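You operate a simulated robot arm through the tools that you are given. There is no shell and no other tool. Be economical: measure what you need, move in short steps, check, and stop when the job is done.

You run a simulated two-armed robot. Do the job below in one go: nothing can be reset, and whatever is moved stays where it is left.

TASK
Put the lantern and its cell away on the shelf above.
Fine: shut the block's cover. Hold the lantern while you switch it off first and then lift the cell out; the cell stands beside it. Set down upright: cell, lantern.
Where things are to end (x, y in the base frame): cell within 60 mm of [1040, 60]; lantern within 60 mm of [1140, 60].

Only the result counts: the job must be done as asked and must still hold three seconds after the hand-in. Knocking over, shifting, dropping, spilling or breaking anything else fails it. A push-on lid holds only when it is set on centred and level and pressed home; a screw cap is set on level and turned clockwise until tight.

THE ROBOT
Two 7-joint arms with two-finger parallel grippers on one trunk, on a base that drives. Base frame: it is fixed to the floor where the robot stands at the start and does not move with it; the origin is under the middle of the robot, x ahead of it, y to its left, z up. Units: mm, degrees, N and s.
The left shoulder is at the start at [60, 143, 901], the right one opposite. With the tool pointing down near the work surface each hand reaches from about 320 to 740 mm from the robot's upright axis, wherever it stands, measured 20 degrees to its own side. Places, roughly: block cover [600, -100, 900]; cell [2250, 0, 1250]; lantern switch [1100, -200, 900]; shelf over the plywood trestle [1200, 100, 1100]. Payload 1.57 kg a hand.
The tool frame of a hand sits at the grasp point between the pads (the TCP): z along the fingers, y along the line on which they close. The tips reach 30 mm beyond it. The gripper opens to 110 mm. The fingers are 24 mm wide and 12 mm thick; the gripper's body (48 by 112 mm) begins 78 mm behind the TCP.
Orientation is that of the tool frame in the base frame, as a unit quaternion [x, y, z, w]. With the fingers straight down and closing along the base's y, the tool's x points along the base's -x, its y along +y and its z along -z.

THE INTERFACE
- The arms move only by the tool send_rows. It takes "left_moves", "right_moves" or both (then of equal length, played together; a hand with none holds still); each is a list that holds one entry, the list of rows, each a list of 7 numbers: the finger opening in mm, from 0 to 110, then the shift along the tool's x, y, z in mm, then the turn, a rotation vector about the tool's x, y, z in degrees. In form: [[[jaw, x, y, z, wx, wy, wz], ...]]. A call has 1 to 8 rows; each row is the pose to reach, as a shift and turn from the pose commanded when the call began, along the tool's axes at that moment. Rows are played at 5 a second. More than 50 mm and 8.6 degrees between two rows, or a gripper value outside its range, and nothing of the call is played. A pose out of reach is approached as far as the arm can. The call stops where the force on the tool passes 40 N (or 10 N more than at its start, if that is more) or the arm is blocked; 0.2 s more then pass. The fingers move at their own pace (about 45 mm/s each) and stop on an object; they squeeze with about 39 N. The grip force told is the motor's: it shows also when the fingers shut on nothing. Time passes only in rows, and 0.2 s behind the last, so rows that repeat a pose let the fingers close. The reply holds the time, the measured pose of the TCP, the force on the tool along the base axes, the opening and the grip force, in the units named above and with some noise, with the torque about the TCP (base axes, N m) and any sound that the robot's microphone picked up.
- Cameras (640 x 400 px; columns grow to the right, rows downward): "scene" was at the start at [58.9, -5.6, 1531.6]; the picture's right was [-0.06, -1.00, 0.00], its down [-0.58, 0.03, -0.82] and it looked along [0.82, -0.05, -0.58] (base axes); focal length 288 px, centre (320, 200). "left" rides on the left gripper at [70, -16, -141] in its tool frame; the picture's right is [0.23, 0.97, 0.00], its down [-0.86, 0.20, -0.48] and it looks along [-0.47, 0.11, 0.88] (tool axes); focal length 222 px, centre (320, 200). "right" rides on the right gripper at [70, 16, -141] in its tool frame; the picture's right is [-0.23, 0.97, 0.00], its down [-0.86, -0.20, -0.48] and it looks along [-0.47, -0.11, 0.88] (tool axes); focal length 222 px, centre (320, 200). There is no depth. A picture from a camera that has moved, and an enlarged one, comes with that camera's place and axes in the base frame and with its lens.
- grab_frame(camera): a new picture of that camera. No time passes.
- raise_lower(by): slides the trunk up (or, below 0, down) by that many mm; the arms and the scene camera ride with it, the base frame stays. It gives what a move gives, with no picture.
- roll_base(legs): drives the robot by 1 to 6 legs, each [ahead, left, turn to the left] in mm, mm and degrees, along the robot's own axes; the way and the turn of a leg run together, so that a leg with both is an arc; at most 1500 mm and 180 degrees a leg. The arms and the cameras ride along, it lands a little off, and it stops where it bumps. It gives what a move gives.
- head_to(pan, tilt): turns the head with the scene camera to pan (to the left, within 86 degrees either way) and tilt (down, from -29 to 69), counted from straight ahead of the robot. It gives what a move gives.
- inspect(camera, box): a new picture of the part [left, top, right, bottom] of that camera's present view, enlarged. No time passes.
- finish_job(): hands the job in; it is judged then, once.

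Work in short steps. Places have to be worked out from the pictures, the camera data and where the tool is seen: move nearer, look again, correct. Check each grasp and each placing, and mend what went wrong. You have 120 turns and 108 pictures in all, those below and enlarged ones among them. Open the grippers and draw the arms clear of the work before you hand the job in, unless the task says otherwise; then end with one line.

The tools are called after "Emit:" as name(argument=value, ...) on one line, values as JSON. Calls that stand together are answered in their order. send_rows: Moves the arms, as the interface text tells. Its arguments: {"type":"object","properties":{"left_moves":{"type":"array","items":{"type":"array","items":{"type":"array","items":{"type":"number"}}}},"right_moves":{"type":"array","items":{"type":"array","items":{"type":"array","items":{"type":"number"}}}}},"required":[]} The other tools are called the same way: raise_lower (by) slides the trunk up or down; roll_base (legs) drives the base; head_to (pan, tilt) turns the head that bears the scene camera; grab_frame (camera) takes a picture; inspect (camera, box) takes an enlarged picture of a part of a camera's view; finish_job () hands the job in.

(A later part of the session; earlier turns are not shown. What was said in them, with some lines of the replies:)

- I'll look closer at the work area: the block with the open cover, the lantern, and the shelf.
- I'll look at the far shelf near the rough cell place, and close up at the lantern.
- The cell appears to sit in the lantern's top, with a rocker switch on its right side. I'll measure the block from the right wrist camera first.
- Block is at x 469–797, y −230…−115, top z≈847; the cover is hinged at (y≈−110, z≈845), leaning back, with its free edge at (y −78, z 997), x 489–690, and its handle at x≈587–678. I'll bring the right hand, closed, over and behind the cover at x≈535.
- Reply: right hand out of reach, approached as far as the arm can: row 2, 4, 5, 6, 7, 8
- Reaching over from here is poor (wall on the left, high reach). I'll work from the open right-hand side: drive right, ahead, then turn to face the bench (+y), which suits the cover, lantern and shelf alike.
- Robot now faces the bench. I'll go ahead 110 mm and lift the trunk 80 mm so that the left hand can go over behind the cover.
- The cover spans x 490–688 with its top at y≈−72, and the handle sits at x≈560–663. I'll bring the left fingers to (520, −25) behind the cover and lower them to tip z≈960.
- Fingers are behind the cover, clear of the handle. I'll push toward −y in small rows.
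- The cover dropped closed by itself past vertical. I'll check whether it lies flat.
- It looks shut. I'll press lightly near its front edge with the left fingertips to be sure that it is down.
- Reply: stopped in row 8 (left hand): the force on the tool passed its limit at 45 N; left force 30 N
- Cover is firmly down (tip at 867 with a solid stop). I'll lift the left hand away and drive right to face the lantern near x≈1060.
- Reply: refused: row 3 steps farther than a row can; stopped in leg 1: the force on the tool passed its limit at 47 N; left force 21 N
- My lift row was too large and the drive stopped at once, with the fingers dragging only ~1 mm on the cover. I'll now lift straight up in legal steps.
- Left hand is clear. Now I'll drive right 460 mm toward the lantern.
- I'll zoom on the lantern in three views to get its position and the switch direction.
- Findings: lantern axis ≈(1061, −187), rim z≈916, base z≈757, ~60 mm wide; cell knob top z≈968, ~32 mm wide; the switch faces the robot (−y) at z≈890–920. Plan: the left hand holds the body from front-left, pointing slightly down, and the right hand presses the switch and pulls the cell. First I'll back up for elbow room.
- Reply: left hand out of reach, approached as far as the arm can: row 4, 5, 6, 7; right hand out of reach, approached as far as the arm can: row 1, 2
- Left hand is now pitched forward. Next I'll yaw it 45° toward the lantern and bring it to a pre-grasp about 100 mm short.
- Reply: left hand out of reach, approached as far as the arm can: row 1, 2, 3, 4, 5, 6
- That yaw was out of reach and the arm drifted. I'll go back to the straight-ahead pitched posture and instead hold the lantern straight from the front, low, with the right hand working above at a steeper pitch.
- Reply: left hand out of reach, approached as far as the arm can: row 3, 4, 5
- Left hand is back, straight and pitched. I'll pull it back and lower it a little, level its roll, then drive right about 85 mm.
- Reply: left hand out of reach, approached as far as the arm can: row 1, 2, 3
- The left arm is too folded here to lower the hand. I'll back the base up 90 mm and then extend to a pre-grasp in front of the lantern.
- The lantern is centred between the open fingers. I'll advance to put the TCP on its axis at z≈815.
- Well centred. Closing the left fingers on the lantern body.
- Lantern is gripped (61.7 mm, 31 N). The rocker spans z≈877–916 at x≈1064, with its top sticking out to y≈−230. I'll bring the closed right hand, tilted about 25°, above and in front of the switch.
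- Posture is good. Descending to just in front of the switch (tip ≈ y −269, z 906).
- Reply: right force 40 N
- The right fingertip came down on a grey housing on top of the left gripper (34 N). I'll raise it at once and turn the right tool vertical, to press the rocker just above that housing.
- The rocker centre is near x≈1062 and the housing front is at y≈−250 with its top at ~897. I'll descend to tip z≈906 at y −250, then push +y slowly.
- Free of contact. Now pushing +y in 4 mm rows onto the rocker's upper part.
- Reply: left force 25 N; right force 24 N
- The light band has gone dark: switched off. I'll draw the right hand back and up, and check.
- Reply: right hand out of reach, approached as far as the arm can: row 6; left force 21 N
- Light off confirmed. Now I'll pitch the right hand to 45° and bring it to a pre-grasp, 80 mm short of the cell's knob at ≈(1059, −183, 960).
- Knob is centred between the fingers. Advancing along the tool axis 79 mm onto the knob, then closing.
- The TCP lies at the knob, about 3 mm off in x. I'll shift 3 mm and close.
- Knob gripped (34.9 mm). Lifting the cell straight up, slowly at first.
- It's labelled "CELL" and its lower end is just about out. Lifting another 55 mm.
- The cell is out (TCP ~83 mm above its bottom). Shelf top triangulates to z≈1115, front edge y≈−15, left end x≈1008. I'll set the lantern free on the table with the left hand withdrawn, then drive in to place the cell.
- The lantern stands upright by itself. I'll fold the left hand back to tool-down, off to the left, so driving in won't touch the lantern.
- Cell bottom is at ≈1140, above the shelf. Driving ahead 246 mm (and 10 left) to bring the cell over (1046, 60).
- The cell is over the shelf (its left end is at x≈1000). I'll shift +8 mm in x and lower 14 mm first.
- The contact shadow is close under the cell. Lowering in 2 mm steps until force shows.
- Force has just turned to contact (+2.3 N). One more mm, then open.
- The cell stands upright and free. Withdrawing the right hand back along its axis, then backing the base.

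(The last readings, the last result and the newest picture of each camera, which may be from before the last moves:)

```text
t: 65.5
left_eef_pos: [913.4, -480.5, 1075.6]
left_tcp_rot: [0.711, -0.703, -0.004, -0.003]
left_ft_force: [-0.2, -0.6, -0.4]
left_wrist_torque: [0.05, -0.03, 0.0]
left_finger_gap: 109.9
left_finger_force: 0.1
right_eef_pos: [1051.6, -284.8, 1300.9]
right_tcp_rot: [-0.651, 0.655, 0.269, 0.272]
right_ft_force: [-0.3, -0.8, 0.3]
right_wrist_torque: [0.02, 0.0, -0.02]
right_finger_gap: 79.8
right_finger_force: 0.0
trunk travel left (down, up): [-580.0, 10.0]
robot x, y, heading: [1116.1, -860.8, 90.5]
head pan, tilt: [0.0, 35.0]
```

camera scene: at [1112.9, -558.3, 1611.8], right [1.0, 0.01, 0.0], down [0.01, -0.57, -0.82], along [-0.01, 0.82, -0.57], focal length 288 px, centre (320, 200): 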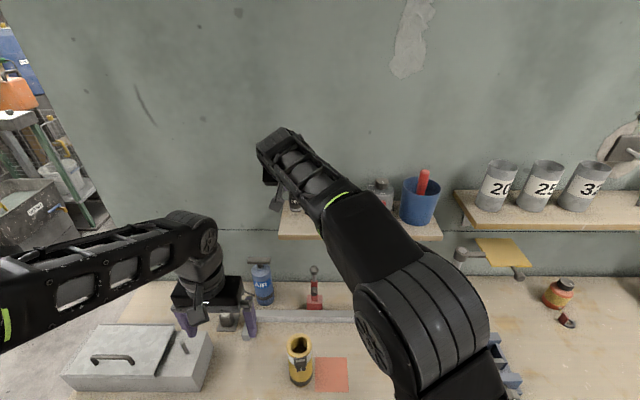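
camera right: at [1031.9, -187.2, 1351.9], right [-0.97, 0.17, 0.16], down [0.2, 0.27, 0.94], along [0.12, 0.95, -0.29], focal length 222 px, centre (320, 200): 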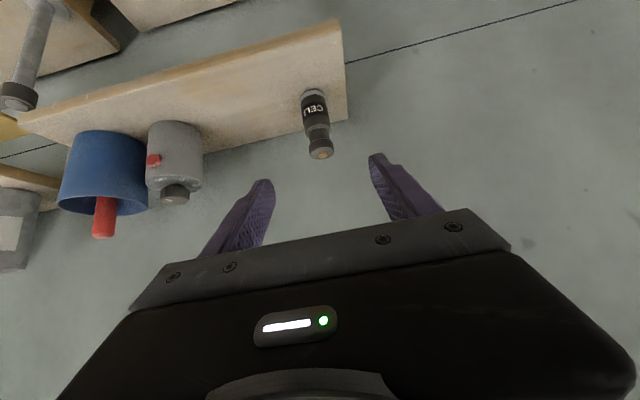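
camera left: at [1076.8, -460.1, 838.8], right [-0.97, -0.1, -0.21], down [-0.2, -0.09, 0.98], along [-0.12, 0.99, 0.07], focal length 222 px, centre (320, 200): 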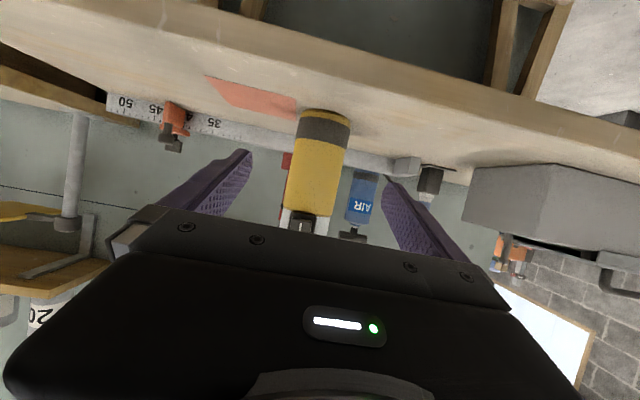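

Cell stands well on the shelf. Next I'll send the right hand back to a parked pose on the right while the left returns to its pre-grasp in front of the lantern (reversing the earlier path).

Emit:
send_rows(left_moves=[[[110, -20, -18, 28, 0, -8.2, 0], [110, -42, -36, 56, 0, -16.4, 0], [110, -64, -54, 85, 0, -24.6, 0], [110, -87, -72, 114, 0, -32.8, 0], [110, -110, -91, 143, 0, -41, 0], [110, -133, -110, 172, 0, -49.2, 0], [110, -156, -128, 202, 0, -57.4, 0], [110, -178, -146, 231, 0, -65.6, 0]]], right_moves=[[[80, 27, -29, 3, 0, 5.6, 0], [80, 54, -58, 6, 0, 11.2, 0], [80, 81, -87, 9, 0, 16.8, 0], [80, 108, -116, 12, 0, 22.4, 0], [80, 135, -145, 15, 0, 28, 0], [80, 162, -174, 18, 0, 33.6, 0], [80, 189, -203, 21, 0, 39.2, 0], [80, 216, -229, 25, 0, 45, 0]]])

Emit:
grab_frame(camera="left")

Emit:
grab_frame(camera="scene")

```text
t: 67.3
left_eef_pos: [1057.2, -297.6, 845.7]
left_tcp_rot: [0.595, -0.589, -0.389, -0.385]
left_ft_force: [0.3, -0.5, 0.0]
left_wrist_torque: [0.02, -0.03, 0.02]
left_finger_gap: 110.0
left_finger_force: 0.1
right_eef_pos: [1280.8, -421.1, 1129.5]
right_tcp_rot: [-0.705, 0.709, -0.001, -0.001]
right_ft_force: [-0.7, -0.3, -0.1]
right_wrist_torque: [-0.01, 0.02, 0.02]
right_finger_gap: 80.0
right_finger_force: 0.2
trunk travel left (down, up): [-580.0, 10.0]
robot x, y, heading: [1113.8, -867.2, 90.3]
head pan, tilt: [0.0, 35.0]
```

```text
42 pictures are left
camera left: at [1076.4, -454.5, 839.2], right [-0.97, -0.1, -0.21], down [-0.2, -0.1, 0.98], along [-0.12, 0.99, 0.07], focal length 222 px, centre (320, 200)
```

left: 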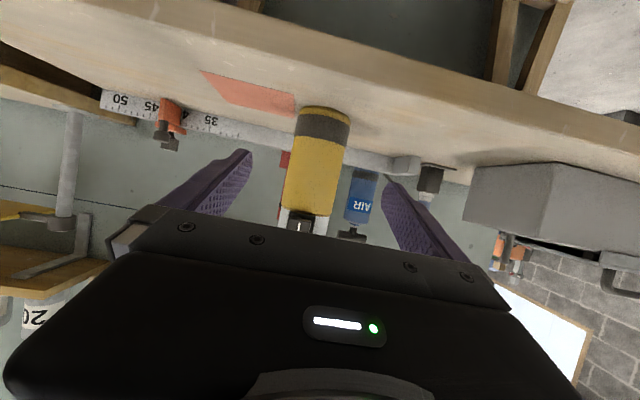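

```text
41 pictures are left
camera scene: at [1116.3, -804.6, 1611.9], right [1.0, 0.01, 0.0], down [0.0, -0.57, -0.82], along [-0.01, 0.82, -0.57], focal length 288 px, centre (320, 200)
```

scene: 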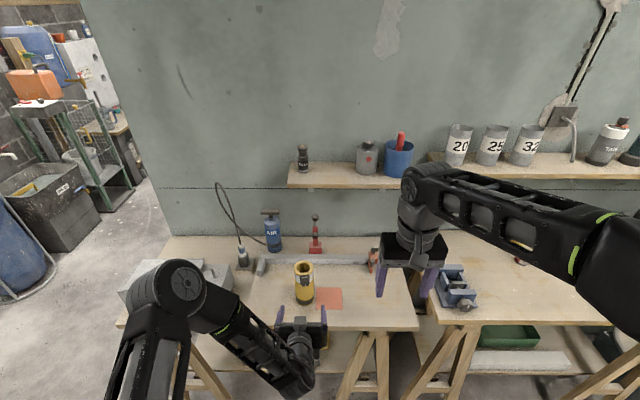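

Same view as at the first grasp. I'll advance onto the lantern and grip it.

Emit:
send_rows(left_moves=[[[110, -5, 0, 40, 0, 0, 0], [110, -10, 0, 75, 0, 0, 0], [110, -14, 0, 100, 0, 0, 0], [110, -16, 0, 115, 0, 0, 0], [60, -16, 0, 115, 0, 0, 0], [30, -16, 0, 115, 0, 0, 0], [30, -16, 0, 115, 0, 0, 0], [30, -16, 0, 115, 0, 0, 0]]])

Emit:
send_rows(left_moves=[[[30, 0, 0, 0, 0, 0, 0], [30, -4.6, 0, -2, 0, 0, 0], [30, -13.7, 0, -6, 0, 0, 0], [30, -36, 0, -16, 0, 0, 0]]])

Emit:
inspect(camera="scene", box=[240, 220, 380, 340])

```text
t: 69.1
left_eef_pos: [1056.1, -185.7, 814.8]
left_tcp_rot: [0.596, -0.589, -0.389, -0.383]
left_ft_force: [-0.1, 1.3, -0.3]
left_wrist_torque: [-0.01, -0.06, -0.06]
left_finger_gap: 61.4
left_finger_force: 22.2
right_eef_pos: [1279.8, -420.8, 1128.0]
right_tcp_rot: [-0.705, 0.71, -0.001, -0.001]
right_ft_force: [0.8, 0.6, -0.6]
right_wrist_torque: [-0.01, 0.01, 0.02]
right_finger_gap: 80.0
right_finger_force: 0.1
trunk travel left (down, up): [-580.0, 10.0]
robot x, y, heading: [1112.1, -865.6, 90.4]
head pan, tilt: [0.0, 35.0]
```

```text
t: 70.1
left_eef_pos: [1056.3, -185.5, 854.2]
left_tcp_rot: [0.595, -0.589, -0.389, -0.383]
left_ft_force: [-0.4, -0.3, -3.2]
left_wrist_torque: [0.01, -0.01, 0.01]
left_finger_gap: 60.8
left_finger_force: 38.7
right_eef_pos: [1279.9, -421.9, 1128.2]
right_tcp_rot: [-0.706, 0.709, -0.001, 0.001]
right_ft_force: [-0.3, -0.3, -0.2]
right_wrist_torque: [-0.02, -0.07, -0.04]
right_finger_gap: 79.9
right_finger_force: 0.0
trunk travel left (down, up): [-580.0, 10.0]
robot x, y, heading: [1112.2, -862.0, 90.4]
head pan, tilt: [0.0, 35.0]
```

```text
3.33 times, centred on (310, 280) of scene
camera zoom: at [1115.2, -806.0, 1611.8], right [1.0, 0.01, 0.0], down [0.01, -0.57, -0.82], along [-0.01, 0.82, -0.57], focal length 961 px, centre (353, -67)
```

zoom: 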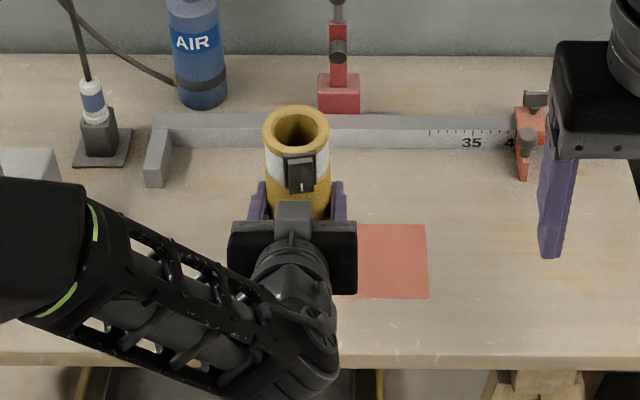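

Lantern held and lifted (≈3 N). Raising it to TCP z≈1215.

Emit:
send_rows(left_moves=[[[30, -41, 0, -18, 0, 0, 0], [30, -82, 0, -36, 0, 0, 0], [30, -123, 0, -54, 0, 0, 0], [30, -164, 0, -73, 0, 0, 0], [30, -206, 0, -91, 0, 0, 0], [30, -247, 0, -109, 0, 0, 0], [30, -288, 0, -127, 0, 0, 0], [30, -330, 0, -146, 0, 0, 0]]])

Emit:
grab_frame(camera="left")

Emit:
grab_frame(camera="scene")

```text
t: 71.9
left_eef_pos: [1057.2, -183.9, 1216.2]
left_tcp_rot: [0.595, -0.59, -0.388, -0.383]
left_ft_force: [-0.2, 0.1, -1.6]
left_wrist_torque: [-0.01, 0.03, -0.01]
left_finger_gap: 60.6
left_finger_force: 38.8
right_eef_pos: [1278.6, -420.5, 1129.6]
right_tcp_rot: [-0.705, 0.71, 0.0, 0.0]
right_ft_force: [-1.0, 0.5, 0.5]
right_wrist_torque: [-0.01, 0.0, 0.02]
right_finger_gap: 80.0
right_finger_force: 0.0
trunk travel left (down, up): [-580.0, 10.0]
robot x, y, heading: [1117.9, -864.6, 90.6]
head pan, tilt: [0.0, 35.0]
```

```text
39 pictures are left
camera left: at [1075.7, -342.7, 1208.8], right [-0.97, -0.1, -0.2], down [-0.2, -0.09, 0.98], along [-0.12, 0.99, 0.07], focal length 222 px, centre (320, 200)
```

left: 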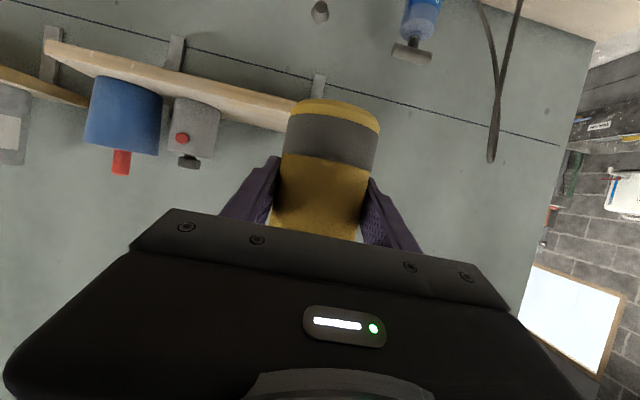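

```text
38 pictures are left
camera scene: at [1115.6, -806.1, 1611.8], right [1.0, 0.01, 0.0], down [0.01, -0.57, -0.82], along [-0.01, 0.82, -0.57], focal length 288 px, centre (320, 200)
```

scene: 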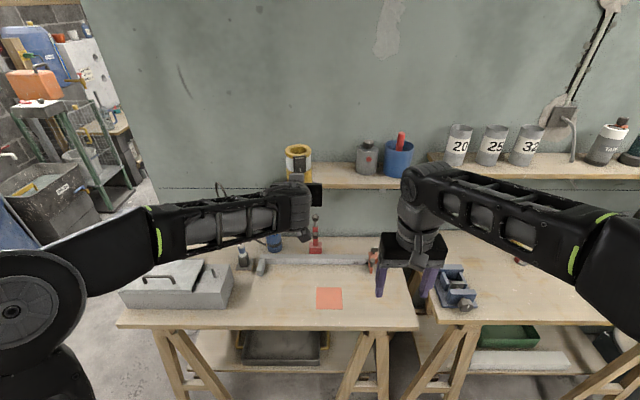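

Driving right 93 mm and then ahead 244 mm, to bring the lantern over (1148, 60).

Emit:
roll_base(legs=[[0, -92, -0.5], [244, 0, 0]])

Emit:
grab_frame(camera="left")

Emit:
grab_frame(camera="scene")

```text
t: 74.4
left_eef_pos: [1153.2, 56.0, 1215.5]
left_tcp_rot: [0.594, -0.591, -0.388, -0.384]
left_ft_force: [-0.7, 0.8, -3.5]
left_wrist_torque: [0.01, 0.01, 0.03]
left_finger_gap: 60.7
left_finger_force: 39.4
right_eef_pos: [1373.7, -181.7, 1129.6]
right_tcp_rot: [-0.702, 0.712, -0.001, -0.001]
right_ft_force: [0.7, 0.2, 0.0]
right_wrist_torque: [0.02, 0.01, 0.01]
right_finger_gap: 79.8
right_finger_force: 0.1
trunk travel left (down, up): [-580.0, 10.0]
robot x, y, heading: [1206.5, -622.9, 90.1]
head pan, tilt: [0.0, 35.0]
```

```text
37 pictures are left
camera left: at [1170.2, -101.2, 1207.7], right [-0.97, -0.1, -0.21], down [-0.2, -0.09, 0.98], along [-0.12, 0.99, 0.07], focal length 222 px, centre (320, 200)
```

left: 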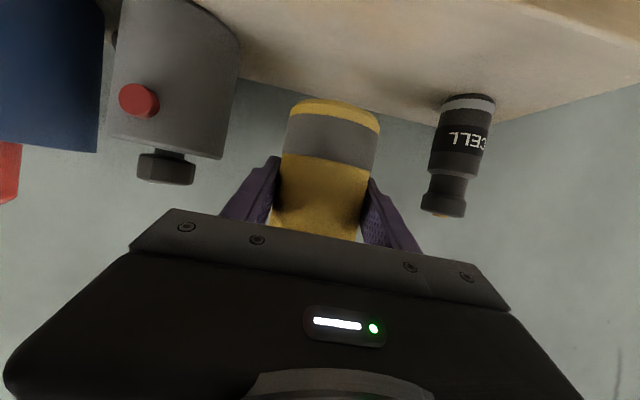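

```text
36 pictures are left
camera scene: at [1207.4, -564.5, 1611.8], right [1.0, 0.0, 0.0], down [0.0, -0.57, -0.82], along [0.0, 0.82, -0.57], focal length 288 px, centre (320, 200)
```

scene: 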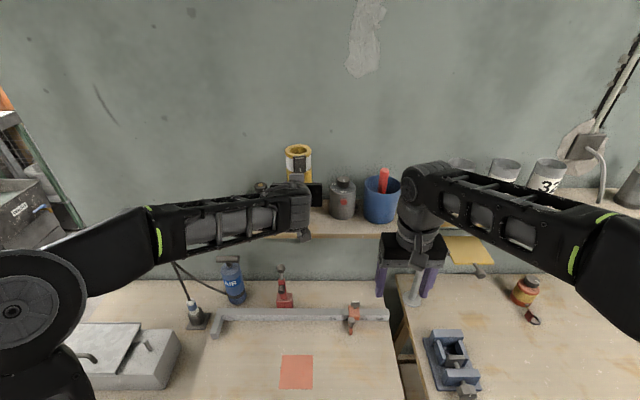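

The lantern is over the shelf with room on both sides. Shifting −4 mm in x and lowering 32 mm.

Emit:
send_rows(left_moves=[[[30, 9, 4, 4, 0, 0, 0], [30, 18, 4, 8, 0, 0, 0], [30, 25, 4, 11, 0, 0, 0], [30, 29, 4, 13, 0, 0, 0]]])

Emit:
inspect(camera="left", box=[200, 40, 520, 240])

```text
t: 75.4
left_eef_pos: [1148.7, 56.6, 1182.1]
left_tcp_rot: [0.594, -0.591, -0.388, -0.384]
left_ft_force: [-0.2, 0.4, -3.3]
left_wrist_torque: [-0.02, -0.02, 0.0]
left_finger_gap: 60.6
left_finger_force: 38.4
right_eef_pos: [1373.8, -181.4, 1128.3]
right_tcp_rot: [-0.703, 0.711, 0.0, -0.001]
right_ft_force: [0.2, -0.2, 0.0]
right_wrist_torque: [0.05, -0.04, -0.01]
right_finger_gap: 79.9
right_finger_force: 0.1
trunk travel left (down, up): [-580.0, 10.0]
robot x, y, heading: [1205.5, -622.9, 90.2]
head pan, tilt: [0.0, 35.0]
```

```text
2.00 times, centred on (360, 140) of left
camera zoom: at [1165.6, -101.6, 1175.5], right [-0.97, -0.1, -0.21], down [-0.2, -0.09, 0.98], along [-0.11, 0.99, 0.07], focal length 444 px, centre (240, 320)
```

zoom: 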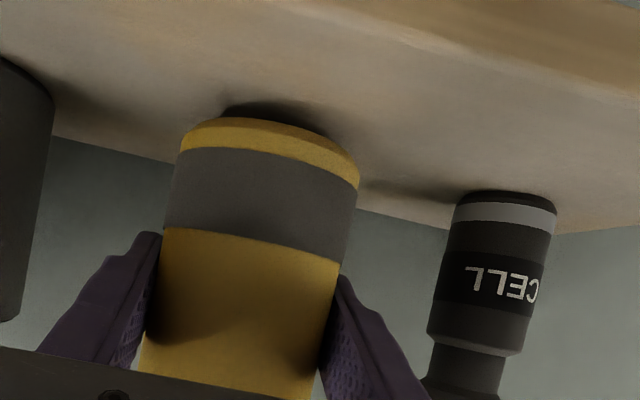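

A few mm remain by the shadow. Lowering in 2 mm steps.

Emit:
send_rows(left_moves=[[[30, 1.8, 0, 0.8, 0, 0, 0], [30, 3.7, 0, 1.6, 0, 0, 0], [30, 5.5, 0, 2.4, 0, 0, 0]]])

```text
t: 76.2
left_eef_pos: [1147.2, 56.0, 1177.4]
left_tcp_rot: [0.594, -0.591, -0.388, -0.383]
left_ft_force: [-0.5, -0.8, -2.5]
left_wrist_torque: [0.0, 0.01, 0.01]
left_finger_gap: 60.6
left_finger_force: 39.5
right_eef_pos: [1373.5, -181.4, 1129.9]
right_tcp_rot: [-0.703, 0.711, -0.001, -0.001]
right_ft_force: [0.8, 0.4, 0.0]
right_wrist_torque: [0.0, -0.03, 0.0]
right_finger_gap: 79.8
right_finger_force: 0.1
trunk travel left (down, up): [-580.0, 10.0]
robot x, y, heading: [1208.0, -621.4, 90.2]
head pan, tilt: [0.0, 35.0]
```

Still carrying full weight (−2.5 N). Continuing in 1.5 mm steps.

Emit:
send_rows(left_moves=[[[30, 1.4, 0, 0.6, 0, 0, 0], [30, 2.8, 0, 1.2, 0, 0, 0]]])

```text
t: 76.8
left_eef_pos: [1149.0, 54.6, 1174.5]
left_tcp_rot: [0.594, -0.592, -0.387, -0.383]
left_ft_force: [0.1, 0.1, -3.2]
left_wrist_torque: [0.01, -0.01, 0.01]
left_finger_gap: 60.8
left_finger_force: 38.9
right_eef_pos: [1373.2, -181.7, 1130.7]
right_tcp_rot: [-0.703, 0.711, -0.001, 0.0]
right_ft_force: [0.5, 0.4, 0.0]
right_wrist_torque: [0.01, -0.03, -0.03]
right_finger_gap: 80.0
right_finger_force: 0.2
trunk travel left (down, up): [-580.0, 10.0]
robot x, y, heading: [1206.6, -623.4, 90.0]
head pan, tilt: [0.0, 35.0]
```

Emit:
inspect(camera="left", box=[260, 60, 400, 160])

Emit:
send_rows(left_moves=[[[30, 1.4, 0, 0.6, 0, 0, 0], [30, 2.8, 0, 1.2, 0, 0, 0]]])

```text
4.00 times, centred on (330, 110) of left
camera zoom: at [1166.0, -101.9, 1167.9], right [-0.97, -0.1, -0.21], down [-0.2, -0.09, 0.98], along [-0.11, 0.99, 0.07], focal length 888 px, centre (280, 560)
```

zoom: 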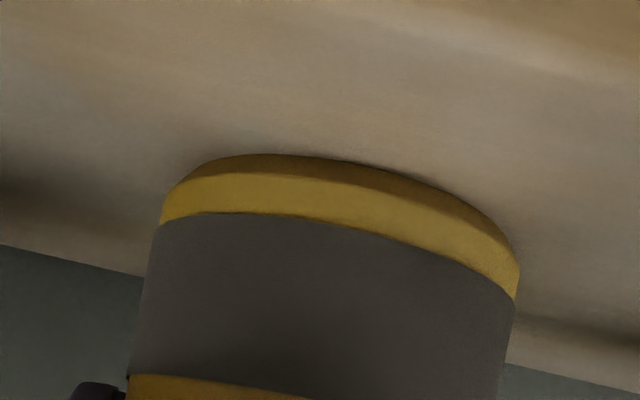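

```text
t: 77.4
left_eef_pos: [1148.8, 55.6, 1173.8]
left_tcp_rot: [0.594, -0.59, -0.389, -0.385]
left_ft_force: [-1.8, 3.0, 12.4]
left_wrist_torque: [-0.31, 0.1, -0.06]
left_finger_gap: 60.8
left_finger_force: 39.5
right_eef_pos: [1372.9, -184.7, 1129.4]
right_tcp_rot: [-0.703, 0.711, 0.0, 0.0]
right_ft_force: [0.0, 0.2, 1.1]
right_wrist_torque: [0.02, 0.03, 0.0]
right_finger_gap: 80.1
right_finger_force: 0.1
trunk travel left (down, up): [-580.0, 10.0]
robot x, y, heading: [1203.9, -619.9, 90.5]
head pan, tilt: [0.0, 35.0]
```

Contact with the shelf (12 N). I'll ease 1 mm up and open the fingers to 86 mm.

Emit:
send_rows(left_moves=[[[30, -0.9, 0, -0.4, 0, 0, 0], [62, -0.9, 0, -0.4, 0, 0, 0], [66, -0.9, 0, -0.4, 0, 0, 0], [76, -0.9, 0, -0.4, 0, 0, 0], [86, -0.9, 0, -0.4, 0, 0, 0], [86, -0.9, 0, -0.4, 0, 0, 0]]])

Emit:
grab_frame(camera="left")

Emit:
grab_frame(camera="scene")

```text
t: 78.8
left_eef_pos: [1148.2, 55.1, 1173.9]
left_tcp_rot: [0.593, -0.592, -0.387, -0.385]
left_ft_force: [-0.1, 0.2, 0.2]
left_wrist_torque: [0.02, 0.03, 0.0]
left_finger_gap: 86.3
left_finger_force: 0.1
right_eef_pos: [1374.5, -181.7, 1128.4]
right_tcp_rot: [-0.703, 0.711, 0.0, -0.001]
right_ft_force: [0.9, -0.7, 0.0]
right_wrist_torque: [0.01, -0.01, 0.0]
right_finger_gap: 79.8
right_finger_force: 0.1
trunk travel left (down, up): [-580.0, 10.0]
robot x, y, heading: [1205.8, -623.7, 89.9]
head pan, tilt: [0.0, 35.0]
```

```text
33 pictures are left
camera left: at [1166.3, -102.0, 1165.5], right [-0.97, -0.1, -0.21], down [-0.2, -0.09, 0.98], along [-0.12, 0.99, 0.07], focal length 222 px, centre (320, 200)
```

left: 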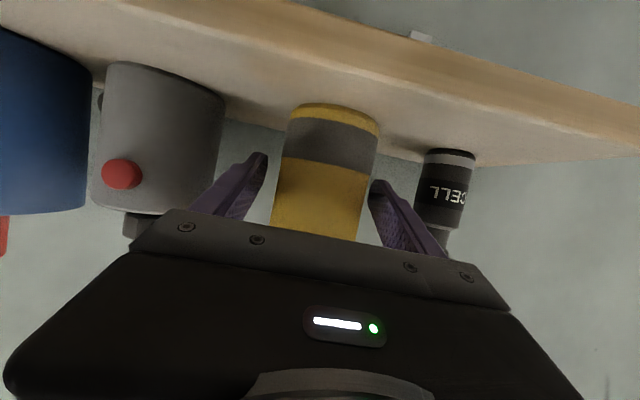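

```text
32 pictures are left
camera scene: at [1207.4, -566.4, 1611.9], right [1.0, 0.0, 0.0], down [0.0, -0.57, -0.82], along [0.0, 0.82, -0.57], focal length 288 px, centre (320, 200)
```

scene: 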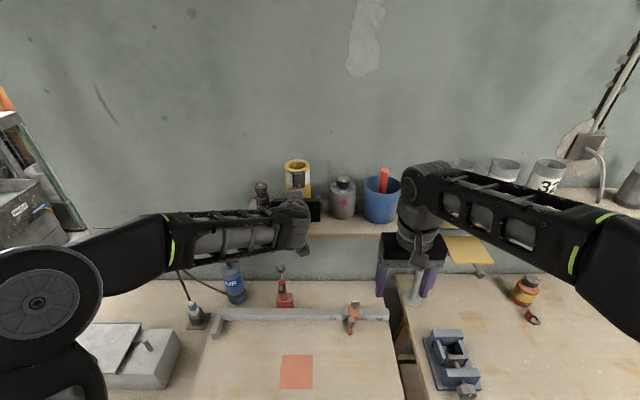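

Lantern stands freely. Withdrawing the left hand along its axis, then backing the base away.

Emit:
send_rows(left_moves=[[[86, 0, 0, -20, 0, 0, 0], [86, 0, 0, -45, 0, 0, 0], [86, 0, 0, -75, 0, 0, 0], [86, 0, 0, -110, 0, 0, 0]]])

Emit:
roll_base(legs=[[-300, 0, 0]])

Emit:
grab_frame(camera="scene")

Emit:
inspect(camera="scene", box=[200, 120, 400, 220])

```text
t: 79.8
left_eef_pos: [1150.9, -45.1, 1217.3]
left_tcp_rot: [0.594, -0.591, -0.388, -0.384]
left_ft_force: [-0.4, -0.1, 0.0]
left_wrist_torque: [0.01, 0.0, -0.01]
left_finger_gap: 86.1
left_finger_force: 0.0
right_eef_pos: [1373.5, -183.8, 1129.3]
right_tcp_rot: [-0.703, 0.711, 0.0, 0.0]
right_ft_force: [-0.3, 0.2, 0.5]
right_wrist_torque: [0.0, 0.0, -0.04]
right_finger_gap: 79.9
right_finger_force: 0.0
trunk travel left (down, up): [-580.0, 10.0]
robot x, y, heading: [1205.7, -627.3, 90.5]
head pan, tilt: [0.0, 35.0]
```

```text
t: 81.8
left_eef_pos: [1150.2, -343.1, 1217.1]
left_tcp_rot: [0.593, -0.591, -0.388, -0.385]
left_ft_force: [-0.1, 0.4, 0.8]
left_wrist_torque: [-0.02, 0.02, 0.01]
left_finger_gap: 86.2
left_finger_force: 0.1
right_eef_pos: [1374.3, -481.0, 1129.4]
right_tcp_rot: [-0.703, 0.711, -0.001, 0.0]
right_ft_force: [0.0, -0.2, -0.2]
right_wrist_torque: [0.0, 0.01, 0.02]
right_finger_gap: 80.3
right_finger_force: 0.0
trunk travel left (down, up): [-580.0, 10.0]
robot x, y, heading: [1208.6, -922.4, 90.1]
head pan, tilt: [0.0, 35.0]
```

```text
31 pictures are left
camera scene: at [1208.7, -865.6, 1611.9], right [1.0, 0.01, 0.0], down [0.0, -0.57, -0.82], along [0.0, 0.82, -0.57], focal length 288 px, centre (320, 200)
```

scene: 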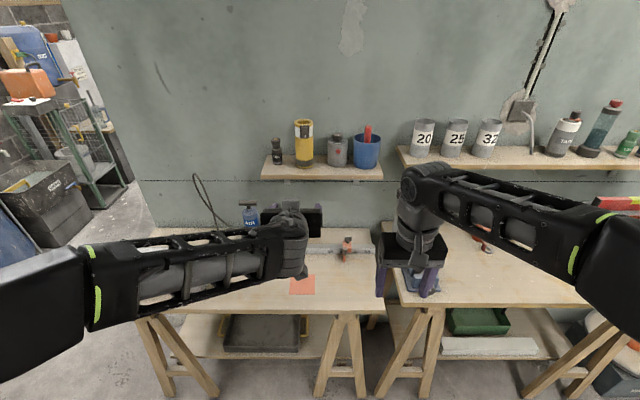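

```text
3.20 times, centred on (300, 170) of scene
camera zoom: at [1208.7, -865.6, 1611.9], right [1.0, 0.01, 0.0], down [0.0, -0.57, -0.82], along [0.0, 0.82, -0.57], focal length 923 px, centre (384, 296)
```

zoom: 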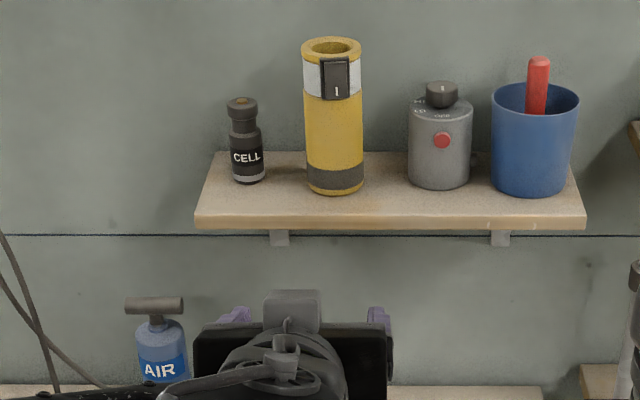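

Cell (≈1049, 64) and lantern (≈1148, 55) stand upright on the shelf, the light is off, the cover was shut in the last view that showed it, and both hands are open and clear. Handing in.

Emit:
finish_job()

```text
The job is handed in.
```

The block's cover is shut. The lantern was switched off while held, then its cell was lifted out. Both now stand upright on the shelf, the cell at about [1049, 64] and the lantern at about [1148, 55].
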